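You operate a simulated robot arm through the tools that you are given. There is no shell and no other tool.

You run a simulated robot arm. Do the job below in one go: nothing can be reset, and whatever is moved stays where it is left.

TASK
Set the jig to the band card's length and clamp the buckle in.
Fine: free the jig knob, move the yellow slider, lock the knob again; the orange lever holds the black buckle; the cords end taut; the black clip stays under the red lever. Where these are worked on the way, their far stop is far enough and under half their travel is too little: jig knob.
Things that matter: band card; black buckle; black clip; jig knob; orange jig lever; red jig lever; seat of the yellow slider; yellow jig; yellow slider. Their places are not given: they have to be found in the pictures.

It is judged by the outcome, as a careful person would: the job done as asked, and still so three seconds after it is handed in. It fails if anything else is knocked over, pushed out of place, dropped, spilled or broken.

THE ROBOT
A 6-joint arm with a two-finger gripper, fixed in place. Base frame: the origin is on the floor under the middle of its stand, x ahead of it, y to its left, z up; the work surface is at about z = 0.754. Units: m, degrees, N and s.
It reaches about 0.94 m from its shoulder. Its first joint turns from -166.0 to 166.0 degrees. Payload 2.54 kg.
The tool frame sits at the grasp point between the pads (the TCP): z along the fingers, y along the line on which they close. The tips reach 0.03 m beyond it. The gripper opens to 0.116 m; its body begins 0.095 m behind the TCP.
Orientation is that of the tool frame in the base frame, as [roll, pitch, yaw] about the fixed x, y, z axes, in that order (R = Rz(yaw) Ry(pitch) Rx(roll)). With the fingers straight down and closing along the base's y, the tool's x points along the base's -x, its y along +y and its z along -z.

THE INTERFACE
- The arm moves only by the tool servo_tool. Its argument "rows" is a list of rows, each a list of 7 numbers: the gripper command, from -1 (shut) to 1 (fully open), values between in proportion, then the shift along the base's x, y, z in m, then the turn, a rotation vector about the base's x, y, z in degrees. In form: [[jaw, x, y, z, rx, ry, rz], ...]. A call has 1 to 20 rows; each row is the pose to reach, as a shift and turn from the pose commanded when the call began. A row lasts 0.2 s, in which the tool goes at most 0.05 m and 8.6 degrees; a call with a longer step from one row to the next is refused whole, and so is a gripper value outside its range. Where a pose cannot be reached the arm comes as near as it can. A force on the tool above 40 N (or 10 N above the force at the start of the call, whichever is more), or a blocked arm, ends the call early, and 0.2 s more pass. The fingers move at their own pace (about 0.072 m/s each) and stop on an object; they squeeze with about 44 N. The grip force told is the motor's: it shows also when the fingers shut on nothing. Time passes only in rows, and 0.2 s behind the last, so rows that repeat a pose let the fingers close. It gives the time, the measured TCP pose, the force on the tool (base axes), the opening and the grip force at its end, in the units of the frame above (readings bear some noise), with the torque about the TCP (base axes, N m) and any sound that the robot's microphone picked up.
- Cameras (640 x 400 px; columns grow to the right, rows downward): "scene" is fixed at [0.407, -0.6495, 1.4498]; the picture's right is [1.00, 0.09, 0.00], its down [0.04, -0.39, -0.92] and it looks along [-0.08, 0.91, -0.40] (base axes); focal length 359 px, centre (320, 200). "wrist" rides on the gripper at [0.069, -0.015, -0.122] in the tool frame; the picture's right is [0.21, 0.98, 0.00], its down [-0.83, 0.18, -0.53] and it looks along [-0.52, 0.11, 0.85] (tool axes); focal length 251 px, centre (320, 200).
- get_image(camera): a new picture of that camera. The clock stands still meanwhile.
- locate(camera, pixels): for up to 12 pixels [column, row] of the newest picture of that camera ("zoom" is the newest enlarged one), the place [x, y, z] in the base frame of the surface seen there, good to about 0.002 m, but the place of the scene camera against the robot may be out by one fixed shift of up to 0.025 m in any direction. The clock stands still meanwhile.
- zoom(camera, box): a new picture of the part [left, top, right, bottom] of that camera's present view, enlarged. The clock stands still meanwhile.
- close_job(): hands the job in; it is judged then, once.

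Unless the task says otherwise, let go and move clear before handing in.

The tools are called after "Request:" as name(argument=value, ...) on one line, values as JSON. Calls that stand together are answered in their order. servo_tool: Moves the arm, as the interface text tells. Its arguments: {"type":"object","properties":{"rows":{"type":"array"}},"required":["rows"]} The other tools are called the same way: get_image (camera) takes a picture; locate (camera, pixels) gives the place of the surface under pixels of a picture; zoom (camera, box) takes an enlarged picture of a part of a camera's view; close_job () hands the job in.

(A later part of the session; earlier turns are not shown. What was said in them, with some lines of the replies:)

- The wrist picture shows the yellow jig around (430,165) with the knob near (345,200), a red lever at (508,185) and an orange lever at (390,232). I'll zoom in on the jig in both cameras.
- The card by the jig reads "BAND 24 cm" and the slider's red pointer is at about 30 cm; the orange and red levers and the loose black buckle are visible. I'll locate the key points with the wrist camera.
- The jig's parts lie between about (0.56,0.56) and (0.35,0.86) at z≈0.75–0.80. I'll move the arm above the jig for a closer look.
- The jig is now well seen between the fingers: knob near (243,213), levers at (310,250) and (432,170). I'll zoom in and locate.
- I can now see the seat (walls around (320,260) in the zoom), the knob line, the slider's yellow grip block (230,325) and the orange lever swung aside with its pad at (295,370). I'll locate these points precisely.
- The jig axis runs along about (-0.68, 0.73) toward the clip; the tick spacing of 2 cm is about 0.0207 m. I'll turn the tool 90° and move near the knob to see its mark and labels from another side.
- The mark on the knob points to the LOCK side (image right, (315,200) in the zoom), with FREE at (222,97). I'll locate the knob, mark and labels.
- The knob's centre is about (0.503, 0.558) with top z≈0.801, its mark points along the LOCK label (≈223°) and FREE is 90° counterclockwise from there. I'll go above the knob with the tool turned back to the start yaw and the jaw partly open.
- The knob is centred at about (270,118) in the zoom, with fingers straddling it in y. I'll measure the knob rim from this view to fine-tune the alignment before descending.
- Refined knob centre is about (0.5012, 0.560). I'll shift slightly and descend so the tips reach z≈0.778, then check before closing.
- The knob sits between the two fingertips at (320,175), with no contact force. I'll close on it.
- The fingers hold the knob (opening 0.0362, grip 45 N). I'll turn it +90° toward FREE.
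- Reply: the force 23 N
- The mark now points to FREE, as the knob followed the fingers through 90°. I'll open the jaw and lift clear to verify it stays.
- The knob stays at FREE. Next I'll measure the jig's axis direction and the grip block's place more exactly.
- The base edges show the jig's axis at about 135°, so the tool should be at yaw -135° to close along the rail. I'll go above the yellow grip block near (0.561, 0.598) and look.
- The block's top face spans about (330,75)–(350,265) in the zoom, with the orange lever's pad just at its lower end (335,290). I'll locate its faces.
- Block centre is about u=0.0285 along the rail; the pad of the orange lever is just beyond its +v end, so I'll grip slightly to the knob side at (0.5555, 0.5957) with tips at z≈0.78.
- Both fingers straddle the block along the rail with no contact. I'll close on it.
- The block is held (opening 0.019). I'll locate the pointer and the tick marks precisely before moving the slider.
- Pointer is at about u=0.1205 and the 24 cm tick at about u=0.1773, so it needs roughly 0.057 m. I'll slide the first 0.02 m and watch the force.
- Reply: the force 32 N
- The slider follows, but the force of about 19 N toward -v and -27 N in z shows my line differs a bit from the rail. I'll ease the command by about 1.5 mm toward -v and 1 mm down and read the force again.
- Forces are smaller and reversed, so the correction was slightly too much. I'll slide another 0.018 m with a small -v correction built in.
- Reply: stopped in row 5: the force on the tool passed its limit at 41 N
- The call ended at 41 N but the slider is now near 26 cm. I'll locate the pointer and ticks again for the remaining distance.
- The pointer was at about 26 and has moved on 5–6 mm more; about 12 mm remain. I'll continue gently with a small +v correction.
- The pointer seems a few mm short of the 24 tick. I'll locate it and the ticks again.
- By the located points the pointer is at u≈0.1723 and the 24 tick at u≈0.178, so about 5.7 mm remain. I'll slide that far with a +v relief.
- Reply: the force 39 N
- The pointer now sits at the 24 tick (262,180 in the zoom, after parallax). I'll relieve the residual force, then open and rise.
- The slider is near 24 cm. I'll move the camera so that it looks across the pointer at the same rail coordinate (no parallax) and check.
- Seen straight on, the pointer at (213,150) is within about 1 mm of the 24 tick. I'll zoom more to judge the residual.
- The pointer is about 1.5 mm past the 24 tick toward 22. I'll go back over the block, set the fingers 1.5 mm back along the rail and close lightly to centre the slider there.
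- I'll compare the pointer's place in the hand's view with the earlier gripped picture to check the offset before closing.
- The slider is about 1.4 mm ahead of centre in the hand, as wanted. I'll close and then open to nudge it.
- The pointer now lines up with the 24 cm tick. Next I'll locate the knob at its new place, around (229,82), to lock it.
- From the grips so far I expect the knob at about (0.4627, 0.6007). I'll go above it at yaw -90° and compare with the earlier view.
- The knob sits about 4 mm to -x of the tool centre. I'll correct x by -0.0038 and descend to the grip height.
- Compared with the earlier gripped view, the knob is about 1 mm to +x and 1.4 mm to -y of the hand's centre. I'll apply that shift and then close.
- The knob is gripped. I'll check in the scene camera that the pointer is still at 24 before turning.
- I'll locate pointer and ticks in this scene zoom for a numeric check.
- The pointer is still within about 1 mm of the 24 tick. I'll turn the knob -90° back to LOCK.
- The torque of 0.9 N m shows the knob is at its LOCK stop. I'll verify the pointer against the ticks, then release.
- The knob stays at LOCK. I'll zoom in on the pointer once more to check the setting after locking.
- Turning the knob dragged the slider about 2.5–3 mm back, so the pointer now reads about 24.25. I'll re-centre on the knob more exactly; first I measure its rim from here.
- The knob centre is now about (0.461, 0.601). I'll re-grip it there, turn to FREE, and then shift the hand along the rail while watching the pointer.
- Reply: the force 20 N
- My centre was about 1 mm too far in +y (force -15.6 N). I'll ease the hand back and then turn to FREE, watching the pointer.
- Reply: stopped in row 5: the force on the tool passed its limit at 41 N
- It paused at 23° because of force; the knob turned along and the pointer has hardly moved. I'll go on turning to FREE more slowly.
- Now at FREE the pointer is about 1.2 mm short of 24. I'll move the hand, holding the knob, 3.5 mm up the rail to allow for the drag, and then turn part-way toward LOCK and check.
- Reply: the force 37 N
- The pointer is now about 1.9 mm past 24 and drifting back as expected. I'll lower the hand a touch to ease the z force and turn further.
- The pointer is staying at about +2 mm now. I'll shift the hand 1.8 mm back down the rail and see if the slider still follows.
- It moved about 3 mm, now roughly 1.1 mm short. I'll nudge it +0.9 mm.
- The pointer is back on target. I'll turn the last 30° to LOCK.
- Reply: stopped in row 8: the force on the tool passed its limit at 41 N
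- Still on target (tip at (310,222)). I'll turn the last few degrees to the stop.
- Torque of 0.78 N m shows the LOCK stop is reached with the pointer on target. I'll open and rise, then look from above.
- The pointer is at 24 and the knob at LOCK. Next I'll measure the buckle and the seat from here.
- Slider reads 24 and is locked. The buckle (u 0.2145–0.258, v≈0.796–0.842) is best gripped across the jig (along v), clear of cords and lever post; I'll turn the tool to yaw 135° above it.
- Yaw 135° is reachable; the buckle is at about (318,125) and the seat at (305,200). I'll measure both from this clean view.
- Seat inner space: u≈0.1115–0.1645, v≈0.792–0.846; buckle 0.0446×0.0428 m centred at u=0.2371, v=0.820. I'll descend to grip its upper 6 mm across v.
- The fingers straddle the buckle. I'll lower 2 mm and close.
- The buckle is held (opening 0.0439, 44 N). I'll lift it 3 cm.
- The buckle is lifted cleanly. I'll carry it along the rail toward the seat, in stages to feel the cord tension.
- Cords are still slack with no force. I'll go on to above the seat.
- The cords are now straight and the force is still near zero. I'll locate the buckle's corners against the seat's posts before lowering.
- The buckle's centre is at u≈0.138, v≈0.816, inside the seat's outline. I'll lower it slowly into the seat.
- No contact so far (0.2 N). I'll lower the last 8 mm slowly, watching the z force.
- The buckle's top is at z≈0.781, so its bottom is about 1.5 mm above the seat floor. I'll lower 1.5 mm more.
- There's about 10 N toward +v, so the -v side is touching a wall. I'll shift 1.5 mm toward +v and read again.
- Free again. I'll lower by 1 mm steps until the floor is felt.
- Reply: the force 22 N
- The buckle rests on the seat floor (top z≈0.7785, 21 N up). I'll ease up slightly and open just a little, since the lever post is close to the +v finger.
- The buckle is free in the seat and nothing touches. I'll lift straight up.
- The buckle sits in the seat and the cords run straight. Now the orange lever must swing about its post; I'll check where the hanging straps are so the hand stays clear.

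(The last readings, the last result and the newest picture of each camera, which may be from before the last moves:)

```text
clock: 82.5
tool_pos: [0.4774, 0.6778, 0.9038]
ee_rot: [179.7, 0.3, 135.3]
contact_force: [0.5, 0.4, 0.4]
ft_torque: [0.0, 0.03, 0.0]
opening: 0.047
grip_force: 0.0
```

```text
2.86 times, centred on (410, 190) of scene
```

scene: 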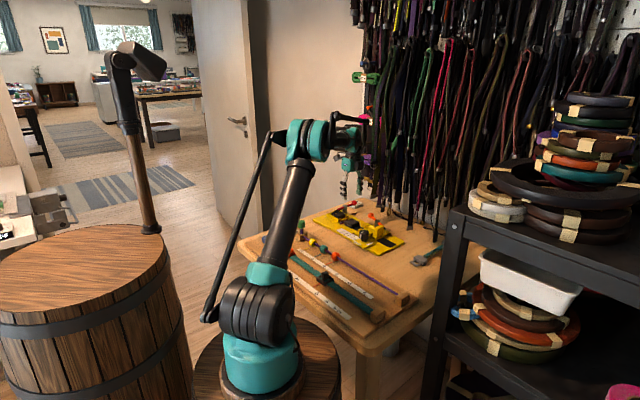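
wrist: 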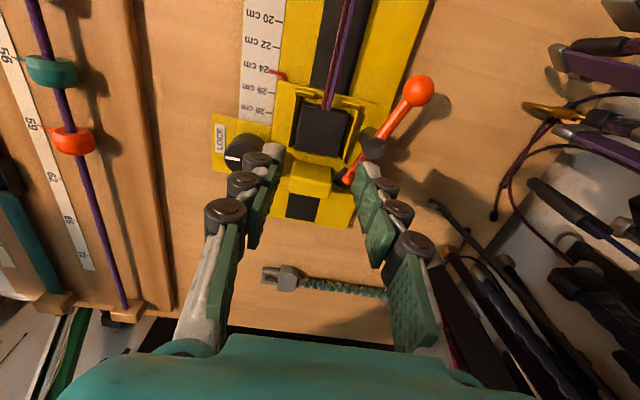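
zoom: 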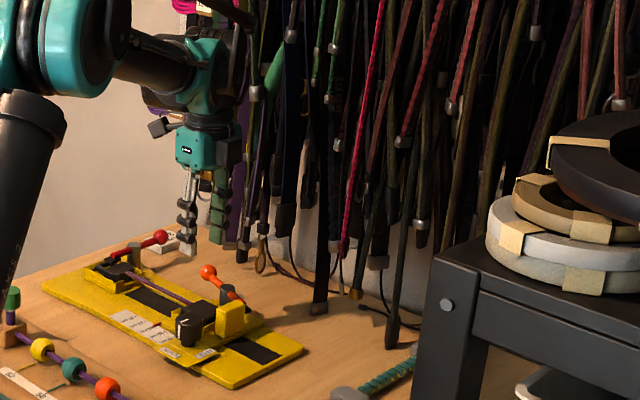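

Straps hang at v≥0.975, so I'll push the lever's rod near its post (r≈36 mm) with closed fingers, swinging it clockwise. First I close the fingers and go above the start point.

Request:
servo_tool(rows=[[-0.5, -0.001, 0.013, 0, 0, 0, 0], [-1, -0.002, 0.026, 0, 0, 0, 0], [-1, -0.003, 0.039, 0, 0, 0, 0], [-1, -0.0043, 0.0519, 0, 0, 0, 0], [-1, -0.0043, 0.0519, -0.03, 0, 0, 0], [-1, -0.0043, 0.0519, -0.05, 0, 0, 0], [-1, -0.0043, 0.0519, -0.05, 0, 0, 0]])

Request:
get_image(camera="wrist")

Request:
zoom(camera="scene", box=[325, 175, 421, 235])

```text
clock: 84.1
tool_pos: [0.4746, 0.7282, 0.8518]
ee_rot: [179.8, 0.2, 135.3]
contact_force: [0.3, 0.1, -0.4]
ft_torque: [0.0, 0.03, 0.01]
opening: 0.0002
grip_force: 28.9
```

```text
taken
```

wrist: 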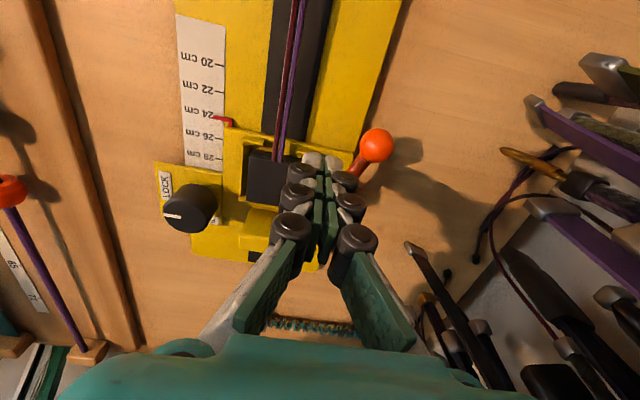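

```text
6.67 times, centred on (373, 205) of scene
```

zoom: 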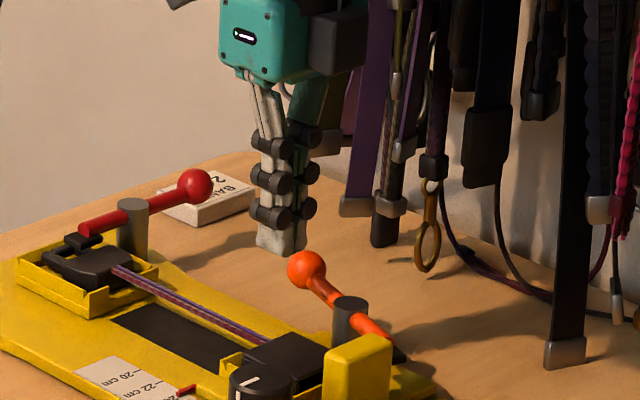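

The closed fingertips are beside the rod, on its -v side. I'll descend to tip height ≈0.782 and begin pushing the rod.

Request:
servo_tool(rows=[[-1, 0, 0, -0.015, 0, 0, 0], [-1, 0, 0, -0.03, 0, 0, 0], [-1, 0, 0, -0.041, 0, 0, 0], [-1, 0, 0, -0.041, 0, 0, 0]])

Request:
get_image(camera="wrist")

Request:
zoom(camera="scene", box=[345, 200, 409, 240])

```text
clock: 85.1
tool_pos: [0.4761, 0.7303, 0.813]
ee_rot: [179.8, 0.3, 135.3]
contact_force: [-0.7, 0.5, -0.8]
ft_torque: [-0.01, -0.02, -0.06]
opening: 0.0
grip_force: 28.3
```

```text
taken
```

wrist: 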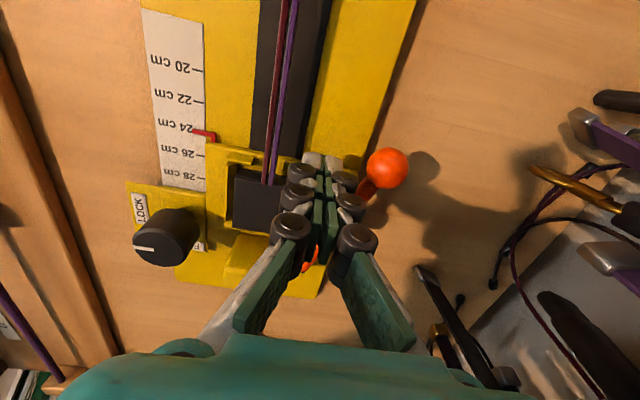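

```text
10.00 times, centred on (377, 220) of scene
```

zoom: 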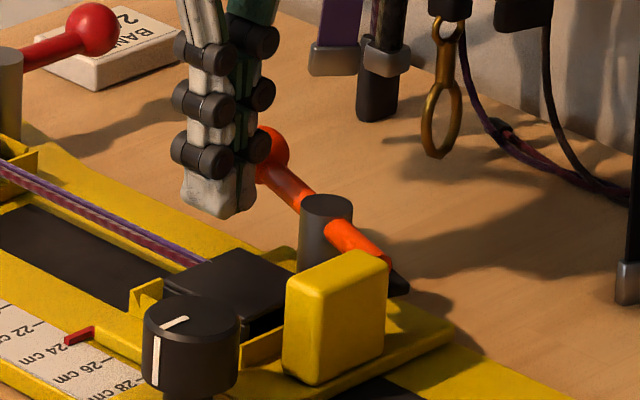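

No contact yet. I'll push along the arc to about half-way and check.

Request:
servo_tool(rows=[[-1, 0.004, 0.0025, 0, 0, 0, 0], [-1, 0.0081, 0.005, 0, 0, 0, 0], [-1, 0.0103, 0.0077, 0, 0, 0, 0], [-1, 0.0125, 0.0104, 0, 0, 0, 0], [-1, 0.0151, 0.0128, 0, 0, 0, 0], [-1, 0.0178, 0.0152, 0, 0, 0, 0], [-1, 0.0207, 0.017, 0, 0, 0, 0], [-1, 0.0237, 0.0188, 0, 0, 0, 0], [-1, 0.0237, 0.0188, 0, 0, 0, 0]])

Request:
get_image(camera="wrist")

Request:
zoom(camera="scene", box=[345, 200, 409, 240])

```text
clock: 87.1
tool_pos: [0.4986, 0.7498, 0.8127]
ee_rot: [179.8, 0.2, 135.3]
contact_force: [-0.3, -0.6, -0.2]
ft_torque: [-0.01, -0.02, 0.02]
opening: 0.0
grip_force: 28.4
```

```text
taken
```

wrist: 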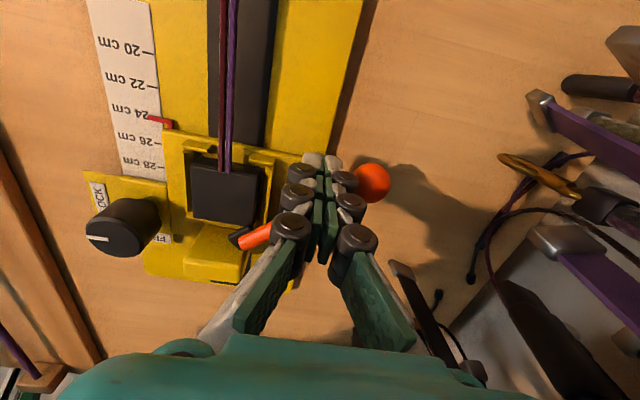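

```text
10.00 times, centred on (377, 220) of scene
```

zoom: 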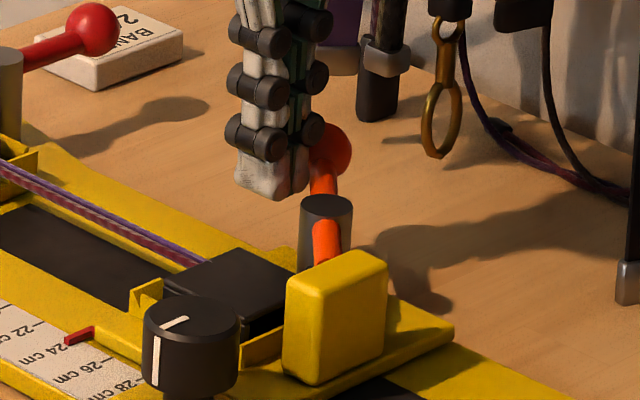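

The lever follows with almost no force. I'll continue the arc and check again before the end.

Request:
servo_tool(rows=[[-1, 0.0033, 0.0014, 0, 0, 0, 0], [-1, 0.0065, 0.0026, 0, 0, 0, 0], [-1, 0.01, 0.0034, 0, 0, 0, 0], [-1, 0.0134, 0.004, 0, 0, 0, 0], [-1, 0.0169, 0.0042, 0, 0, 0, 0], [-1, 0.0204, 0.0042, 0, 0, 0, 0], [-1, 0.0204, 0.0042, 0, 0, 0, 0]])

Request:
get_image(camera="wrist")

Request:
zoom(camera="scene", box=[335, 180, 431, 240])

```text
clock: 88.7
tool_pos: [0.5204, 0.7542, 0.812]
ee_rot: [179.8, 0.2, 135.2]
contact_force: [0.2, 0.6, 0.4]
ft_torque: [-0.01, 0.04, 0.0]
opening: 0.0
grip_force: 28.4
```

```text
taken
```

wrist: 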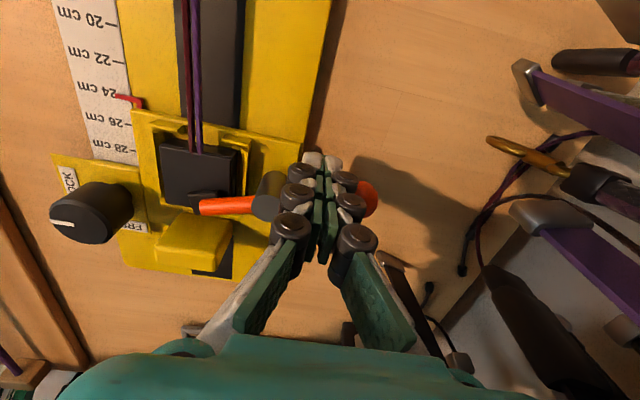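

```text
6.67 times, centred on (383, 210) of scene
```

zoom: 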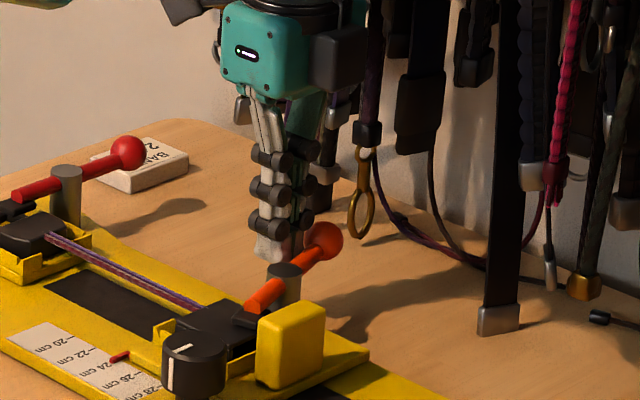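

The pad is now over the buckle's edge at (205,200). I'll locate the lever parts and the nearest straps.

Request:
zoom(camera="wrist", box=[130, 110, 306, 220])

Request:
locate(camera="wrist", pixels=[[265, 208], [205, 208], [235, 204], [197, 198], [367, 195], [520, 150], [525, 90], [530, 210], [560, 180], [500, 275], [190, 165], [230, 185]])

```text
3.64 times, centred on (218, 165) of wrist
```

zoom: 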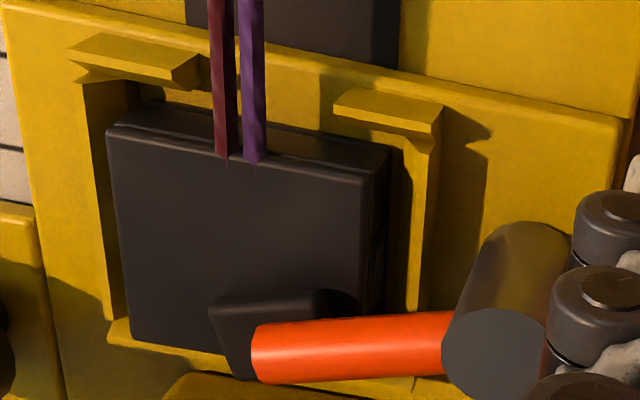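

```text
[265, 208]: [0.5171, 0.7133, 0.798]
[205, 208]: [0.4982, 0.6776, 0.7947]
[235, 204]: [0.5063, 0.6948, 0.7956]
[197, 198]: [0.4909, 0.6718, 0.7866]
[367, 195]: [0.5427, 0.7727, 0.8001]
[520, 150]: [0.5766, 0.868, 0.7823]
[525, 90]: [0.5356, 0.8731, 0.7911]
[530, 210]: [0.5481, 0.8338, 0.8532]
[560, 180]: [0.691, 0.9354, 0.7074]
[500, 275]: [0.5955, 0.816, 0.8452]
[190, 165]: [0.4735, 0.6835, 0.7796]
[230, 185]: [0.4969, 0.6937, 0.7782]
```

The lever is at about 63° and should end along v (45°), like the red one. I'll push on slowly, watching for the end stop.

Request:
servo_tool(rows=[[-1, 0.0023, -0.0003, 0, 0, 0, 0], [-1, 0.0046, -0.0007, 0, 0, 0, 0], [-1, 0.0069, -0.001, 0, 0, 0, 0], [-1, 0.0087, -0.0015, 0, 0, 0, 0], [-1, 0.0104, -0.002, 0, 0, 0, 0], [-1, 0.0104, -0.002, 0, 0, 0, 0]])

Request:
get_image(camera="wrist")

Request:
zoom(camera="wrist", box=[110, 100, 310, 225])

Request:
locate(camera="wrist", pixels=[[248, 205], [188, 195], [215, 200], [365, 200]])

Request:
zoom(camera="scene", box=[335, 180, 431, 240])

```text
clock: 90.1
tool_pos: [0.5296, 0.7508, 0.8116]
ee_rot: [179.8, 0.2, 135.3]
contact_force: [-0.9, 0.1, -0.6]
ft_torque: [0.0, 0.02, 0.01]
opening: 0.0001
grip_force: 28.8
```

```text
taken
```

wrist: 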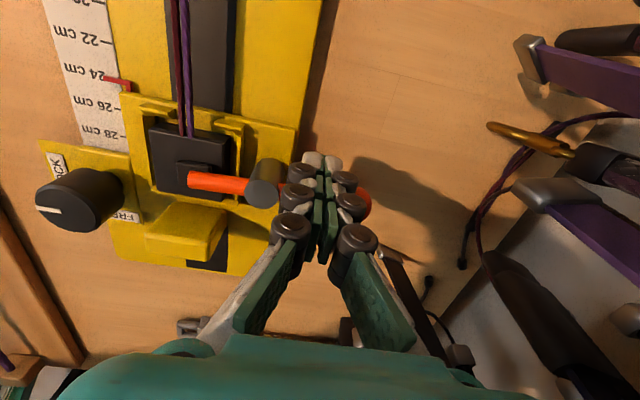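

```text
3.20 times, centred on (210, 162) of wrist
```

zoom: 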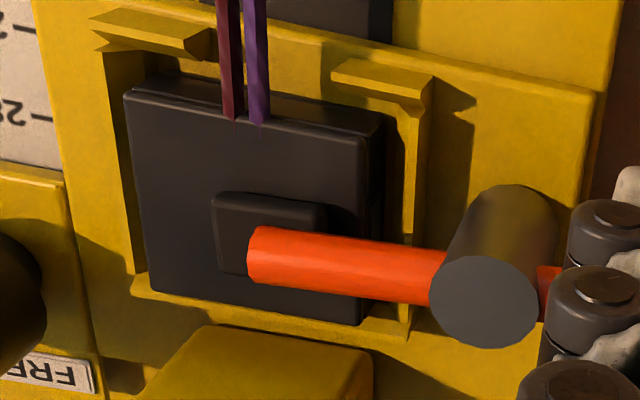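

```text
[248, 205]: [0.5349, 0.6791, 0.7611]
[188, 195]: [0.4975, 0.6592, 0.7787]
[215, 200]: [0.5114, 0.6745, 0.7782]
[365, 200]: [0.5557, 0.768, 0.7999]
```

```text
6.67 times, centred on (383, 210) of scene
```

zoom: 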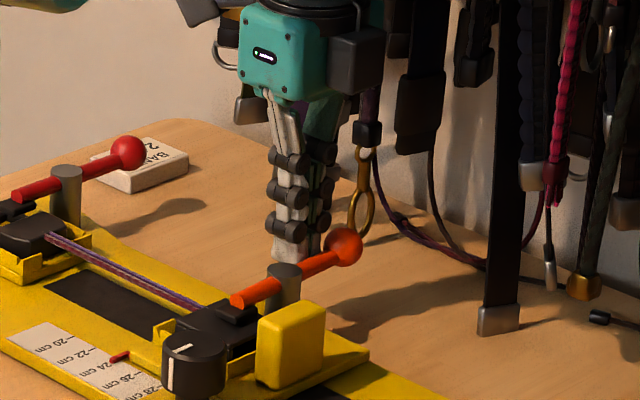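

The rod now runs nearly along v with the pad on the buckle. I'll locate rod points to get the angle, then push on gently toward the stop.

Request:
locate(camera="wrist", pixels=[[263, 193], [195, 180], [210, 182], [225, 185], [240, 187], [185, 170], [362, 192], [370, 200]])

Request:
servo_tool(rows=[[-1, 0.0011, -0.0004, 0, 0, 0, 0], [-1, 0.0022, -0.0008, 0, 0, 0, 0], [-1, 0.0034, -0.0014, 0, 0, 0, 0], [-1, 0.0034, -0.0014, 0, 0, 0, 0]])

Request:
get_image(camera="wrist")

Request:
locate(camera="wrist", pixels=[[258, 187], [188, 170], [205, 174], [220, 177], [235, 180], [365, 195]])

```text
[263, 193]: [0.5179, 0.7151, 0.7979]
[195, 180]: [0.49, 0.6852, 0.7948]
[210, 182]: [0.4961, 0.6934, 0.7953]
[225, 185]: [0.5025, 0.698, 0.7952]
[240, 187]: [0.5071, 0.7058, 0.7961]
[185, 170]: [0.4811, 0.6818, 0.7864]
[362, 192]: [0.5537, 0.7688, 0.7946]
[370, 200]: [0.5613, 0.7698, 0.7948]
```

```text
clock: 91.1
tool_pos: [0.5328, 0.7501, 0.812]
ee_rot: [179.8, 0.1, 135.3]
contact_force: [-7.5, 4.6, 2.0]
ft_torque: [0.1, 0.13, -0.05]
opening: 0.0058
grip_force: 28.4
```

```text
taken
```

wrist: 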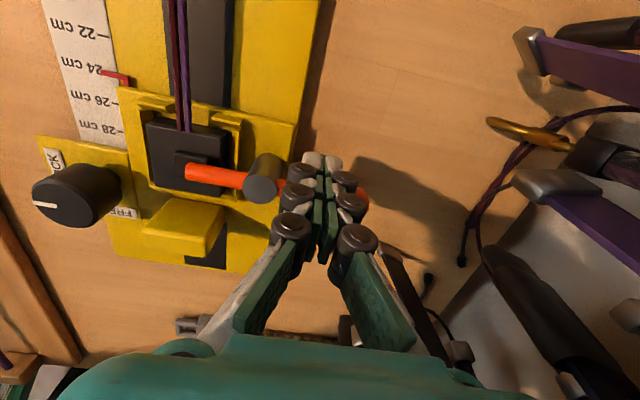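

```text
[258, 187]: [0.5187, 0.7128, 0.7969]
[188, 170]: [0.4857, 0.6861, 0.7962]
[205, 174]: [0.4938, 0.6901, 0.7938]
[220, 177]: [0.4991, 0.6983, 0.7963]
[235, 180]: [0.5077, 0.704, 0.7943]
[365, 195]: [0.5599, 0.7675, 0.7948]
```

A reaction of about 8.5 N shows the lever has reached its stop, with its rod along v. I'll back away along +u and rise.

Request:
servo_tool(rows=[[-1, -0.003, 0.003, 0, 0, 0, 0], [-1, -0.007, 0.007, 0, 0, 0, 0], [-1, -0.009, 0.009, 0.01, 0, 0, 0], [-1, -0.009, 0.009, 0.03, 0, 0, 0], [-1, -0.012, 0.006, 0.06, 0, 0, 0], [-1, -0.03, -0.01, 0.09, 0, 0, 0], [-1, -0.05, -0.03, 0.11, 0, 0, 0], [-1, -0.05, -0.03, 0.11, 0, 0, 0]])

Request:
get_image(camera="wrist")

Request:
zoom(camera="wrist", box=[190, 40, 446, 200])

Request:
zoom(camera="scene", box=[320, 190, 416, 250])

```text
clock: 92.9
tool_pos: [0.4805, 0.7188, 0.9249]
ee_rot: [179.9, 0.2, 135.2]
contact_force: [-0.2, -1.0, 0.4]
ft_torque: [0.01, 0.02, 0.02]
opening: 0.0
grip_force: 28.9
```

```text
taken
```

wrist: 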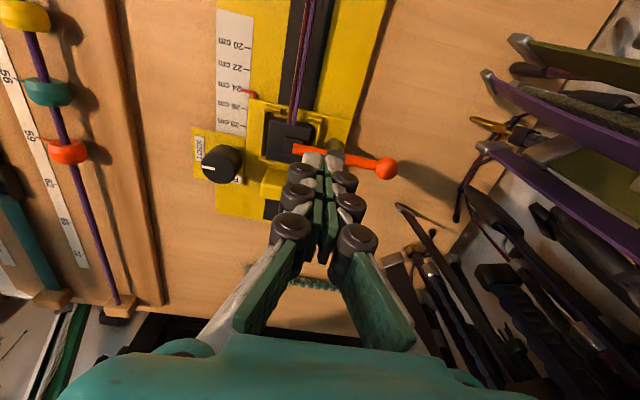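

```text
2.50 times, centred on (318, 120) of wrist
```

zoom: 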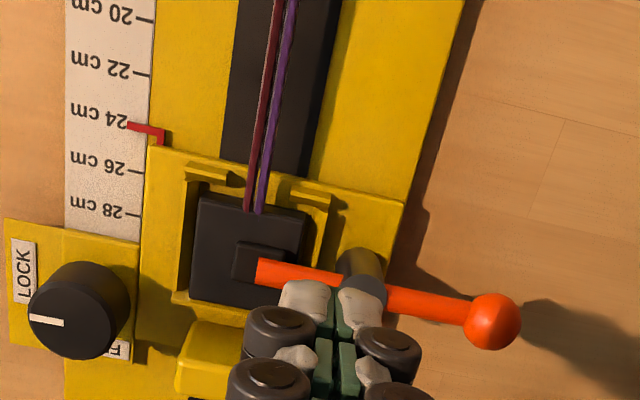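

```text
6.67 times, centred on (368, 220) of scene
```

zoom: 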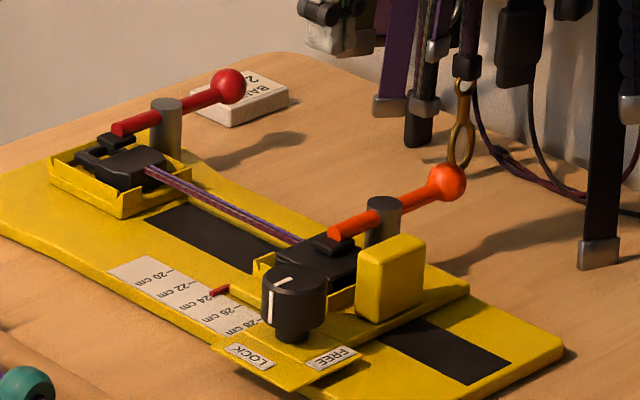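

The orange lever now stands parallel to the red one with its pad on the buckle. I'll check the cords for tautness in detail.

Request:
zoom(camera="scene", box=[335, 205, 375, 230])

Request:
zoom(camera="wrist", box=[260, 0, 356, 160])

Request:
zoom(camera="scene", box=[355, 210, 403, 240])

```text
16.00 times, centred on (355, 218) of scene
```

zoom: 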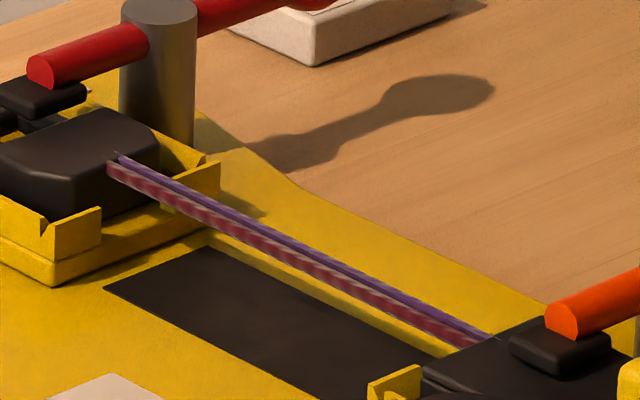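

```text
2.50 times, centred on (308, 80) of wrist
```

zoom: 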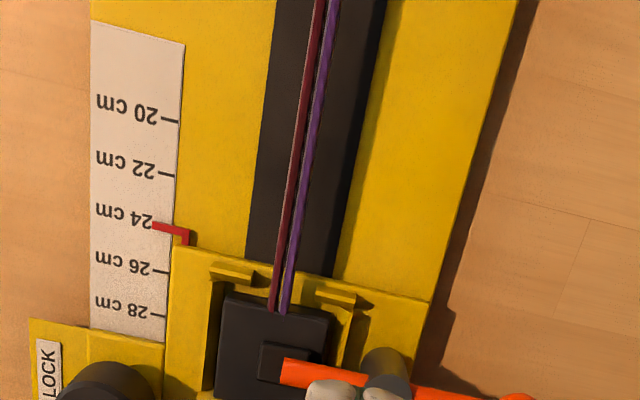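

```text
13.33 times, centred on (379, 225) of scene
```

zoom: 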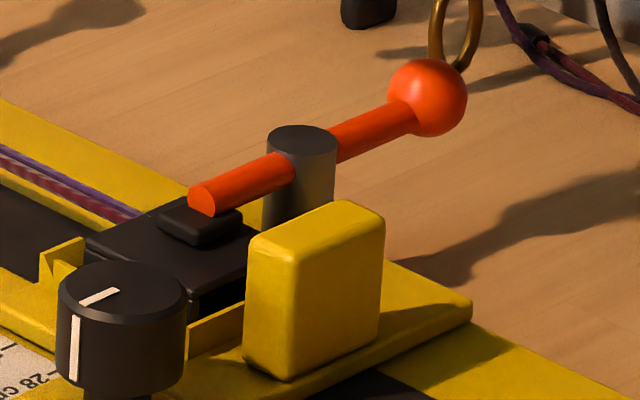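

The cords look straight and the pointer is still at 24. I'll bring the camera closer over the cords to be sure they are taut and the clip is undisturbed.

Request:
servo_tool(rows=[[-1, -0.03, 0.008, 0, 0, 0, 0], [-1, -0.06, 0.016, 0, 0, 0, 0], [-1, -0.09, 0.0237, -0.01, 0, 0, 0], [-1, -0.0916, 0.0237, -0.03, 0, 0, 0], [-1, -0.0916, 0.0237, -0.045, 0, 0, 0], [-1, -0.0916, 0.0237, -0.045, 0, 0, 0]])

Request:
get_image(camera="wrist")

Request:
zoom(camera="wrist", box=[230, 40, 422, 160])

Request:
zoom(camera="scene", box=[345, 210, 385, 235])

```text
clock: 94.3
tool_pos: [0.3914, 0.7432, 0.8772]
ee_rot: [179.8, 0.2, 135.3]
contact_force: [0.3, -0.6, 1.1]
ft_torque: [-0.01, 0.0, 0.01]
opening: 0.0001
grip_force: 27.8
```

```text
taken
```

wrist: 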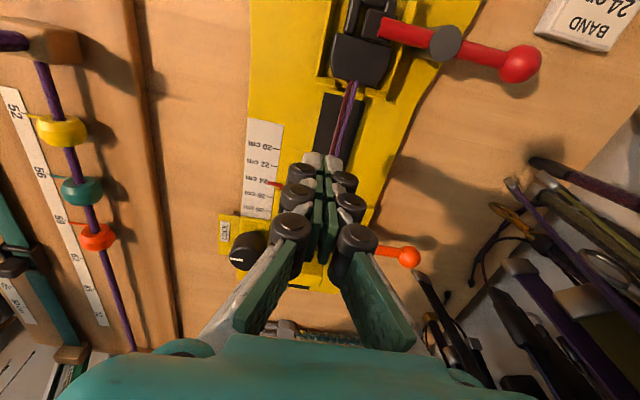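

```text
3.33 times, centred on (326, 100) of wrist
```

zoom: 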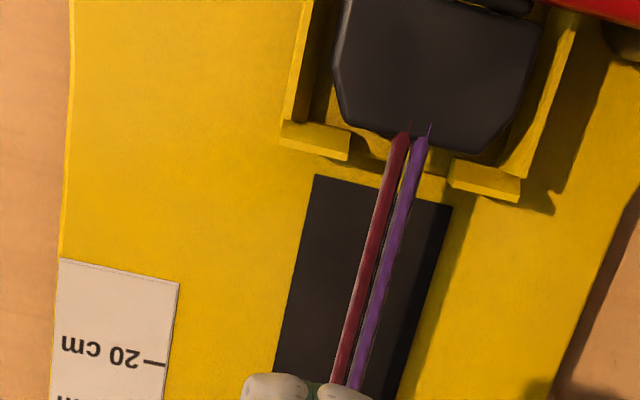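

```text
16.00 times, centred on (365, 222) of scene
```

zoom: 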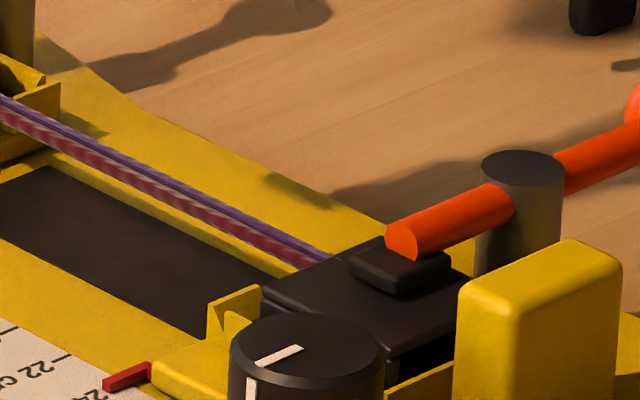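

The cords run dead straight from clip to buckle. I'll rise, open the hand and move clear to a spot from which both levers can be seen.

Request:
servo_tool(rows=[[-1, 0, 0, 0.03, 0, 0, 0], [-1, 0, 0, 0.06, 0, 0, 0], [-0.5, -0.01, -0.015, 0.09, 0, 0, 7], [0, -0.02, -0.03, 0.11, 0, 0, 14], [0.5, -0.03, -0.05, 0.12, 0, 0, 21], [1, -0.04, -0.07, 0.13, 0, 0, 28], [1, -0.05, -0.09, 0.13, 0, 0, 35], [1, -0.06, -0.11, 0.13, 0, 0, 42], [1, -0.07, -0.12, 0.13, 0, 0, 45], [1, -0.08, -0.13, 0.13, 0, 0, 45], [1, -0.08, -0.13, 0.13, 0, 0, 45]])

Request:
get_image(camera="wrist")

Request:
zoom(camera="wrist", box=[220, 90, 476, 250])

Request:
get_image(camera="scene")

Request:
zoom(camera="scene", box=[300, 185, 428, 265])

```text
clock: 96.7
tool_pos: [0.3119, 0.613, 1.0079]
ee_rot: [179.9, 0.1, -179.6]
contact_force: [-0.2, 0.3, 1.0]
ft_torque: [0.01, -0.04, -0.02]
opening: 0.1159
grip_force: 0.1
```

```text
taken
```

wrist: 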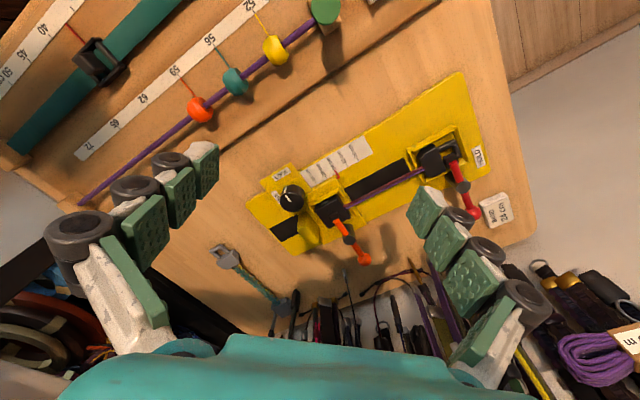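

```text
2.50 times, centred on (348, 170) of wrist
```

zoom: 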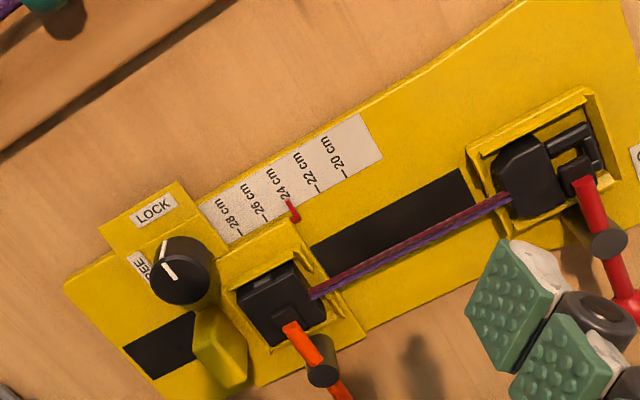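

```text
taken
```

scene: 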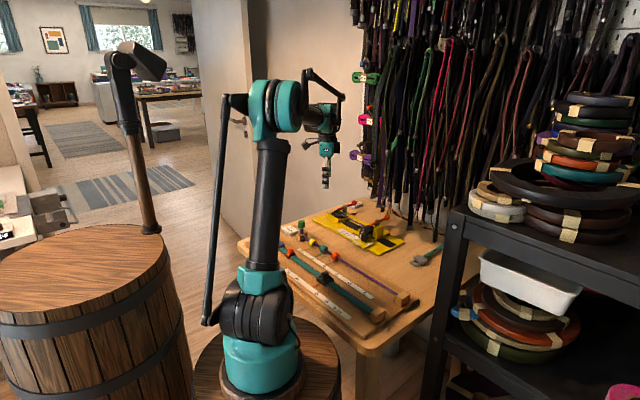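

```text
5.00 times, centred on (364, 225) of scene
```

zoom: 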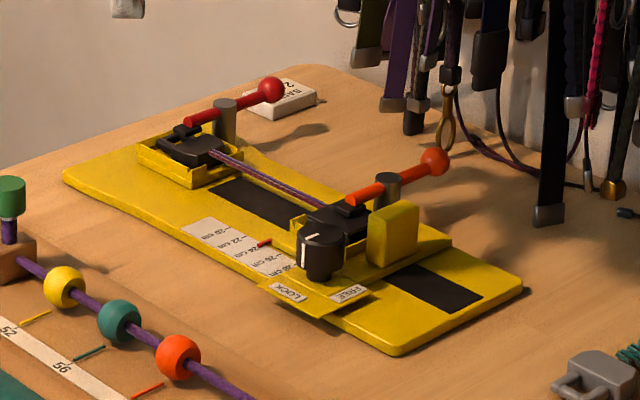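

Everything appears in place: knob at LOCK, pointer at 24, pad on the buckle, cords straight. I'll compare the two levers' angles by numbers and check the cords' ends.

Request:
zoom(camera="wrist", box=[300, 190, 396, 270])

Request:
locate(camera="wrist", pixels=[[336, 222], [342, 230], [348, 239], [365, 258], [453, 164], [457, 172], [464, 188], [473, 214], [331, 215], [449, 160], [346, 206], [418, 170]])

Request:
locate(camera="scene", pixels=[[342, 208], [346, 206], [350, 205], [354, 203], [372, 227], [376, 225], [380, 222], [386, 217]])

```text
5.00 times, centred on (348, 230) of wrist
```

zoom: 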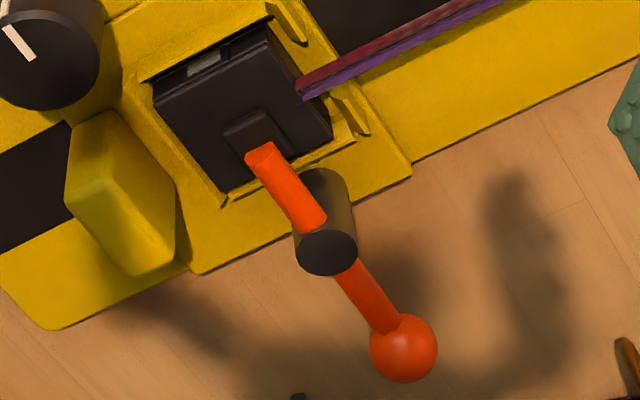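

```text
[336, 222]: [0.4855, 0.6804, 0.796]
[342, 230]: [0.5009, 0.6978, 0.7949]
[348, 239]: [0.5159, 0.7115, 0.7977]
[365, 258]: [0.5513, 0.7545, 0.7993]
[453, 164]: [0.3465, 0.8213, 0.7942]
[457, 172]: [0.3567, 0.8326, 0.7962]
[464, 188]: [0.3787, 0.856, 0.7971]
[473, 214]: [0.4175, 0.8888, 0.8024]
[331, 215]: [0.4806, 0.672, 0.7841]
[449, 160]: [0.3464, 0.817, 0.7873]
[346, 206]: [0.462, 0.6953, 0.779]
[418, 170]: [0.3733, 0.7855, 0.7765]
```

```text
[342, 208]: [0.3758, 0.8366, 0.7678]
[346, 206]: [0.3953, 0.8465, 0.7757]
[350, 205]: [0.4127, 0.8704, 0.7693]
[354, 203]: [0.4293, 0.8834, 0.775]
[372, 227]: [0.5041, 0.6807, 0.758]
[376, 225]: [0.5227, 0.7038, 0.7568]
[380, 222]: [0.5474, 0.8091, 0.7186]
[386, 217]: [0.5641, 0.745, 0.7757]
```

Both levers stand at about 45–46°, the pointer is at 24, the knob is at LOCK, the cords are straight and the hand is clear. I'm handing the job in.

Request:
close_job()

```text
The job is handed in.
```

The band card reads 24 cm. The yellow slider is set there, the knob is locked again and the black buckle is clamped in, and I've handed the job in. I got no verdict back when I handed it in.

- **Slider:** the pointer sits within about half a millimetre of the 24 cm tick. My first locking turn dragged it back about 2.5 mm. I freed the knob, reset the slider and locked again.
- **Knob:** freed through its full 90° and turned back until it hit the LOCK stop.
- **Buckle:** it rests on the seat floor. The orange lever is swung to its stop, parallel to the red one, with its pad on the buckle.
- **Cords:** they run straight from clip to buckle with no visible slack. I felt no measurable pull while seating the buckle, so I judged tautness by eye only.
- **Clip:** still under the red lever.

The gripper is open and clear of the jig, and the last pictures show nothing else moved.
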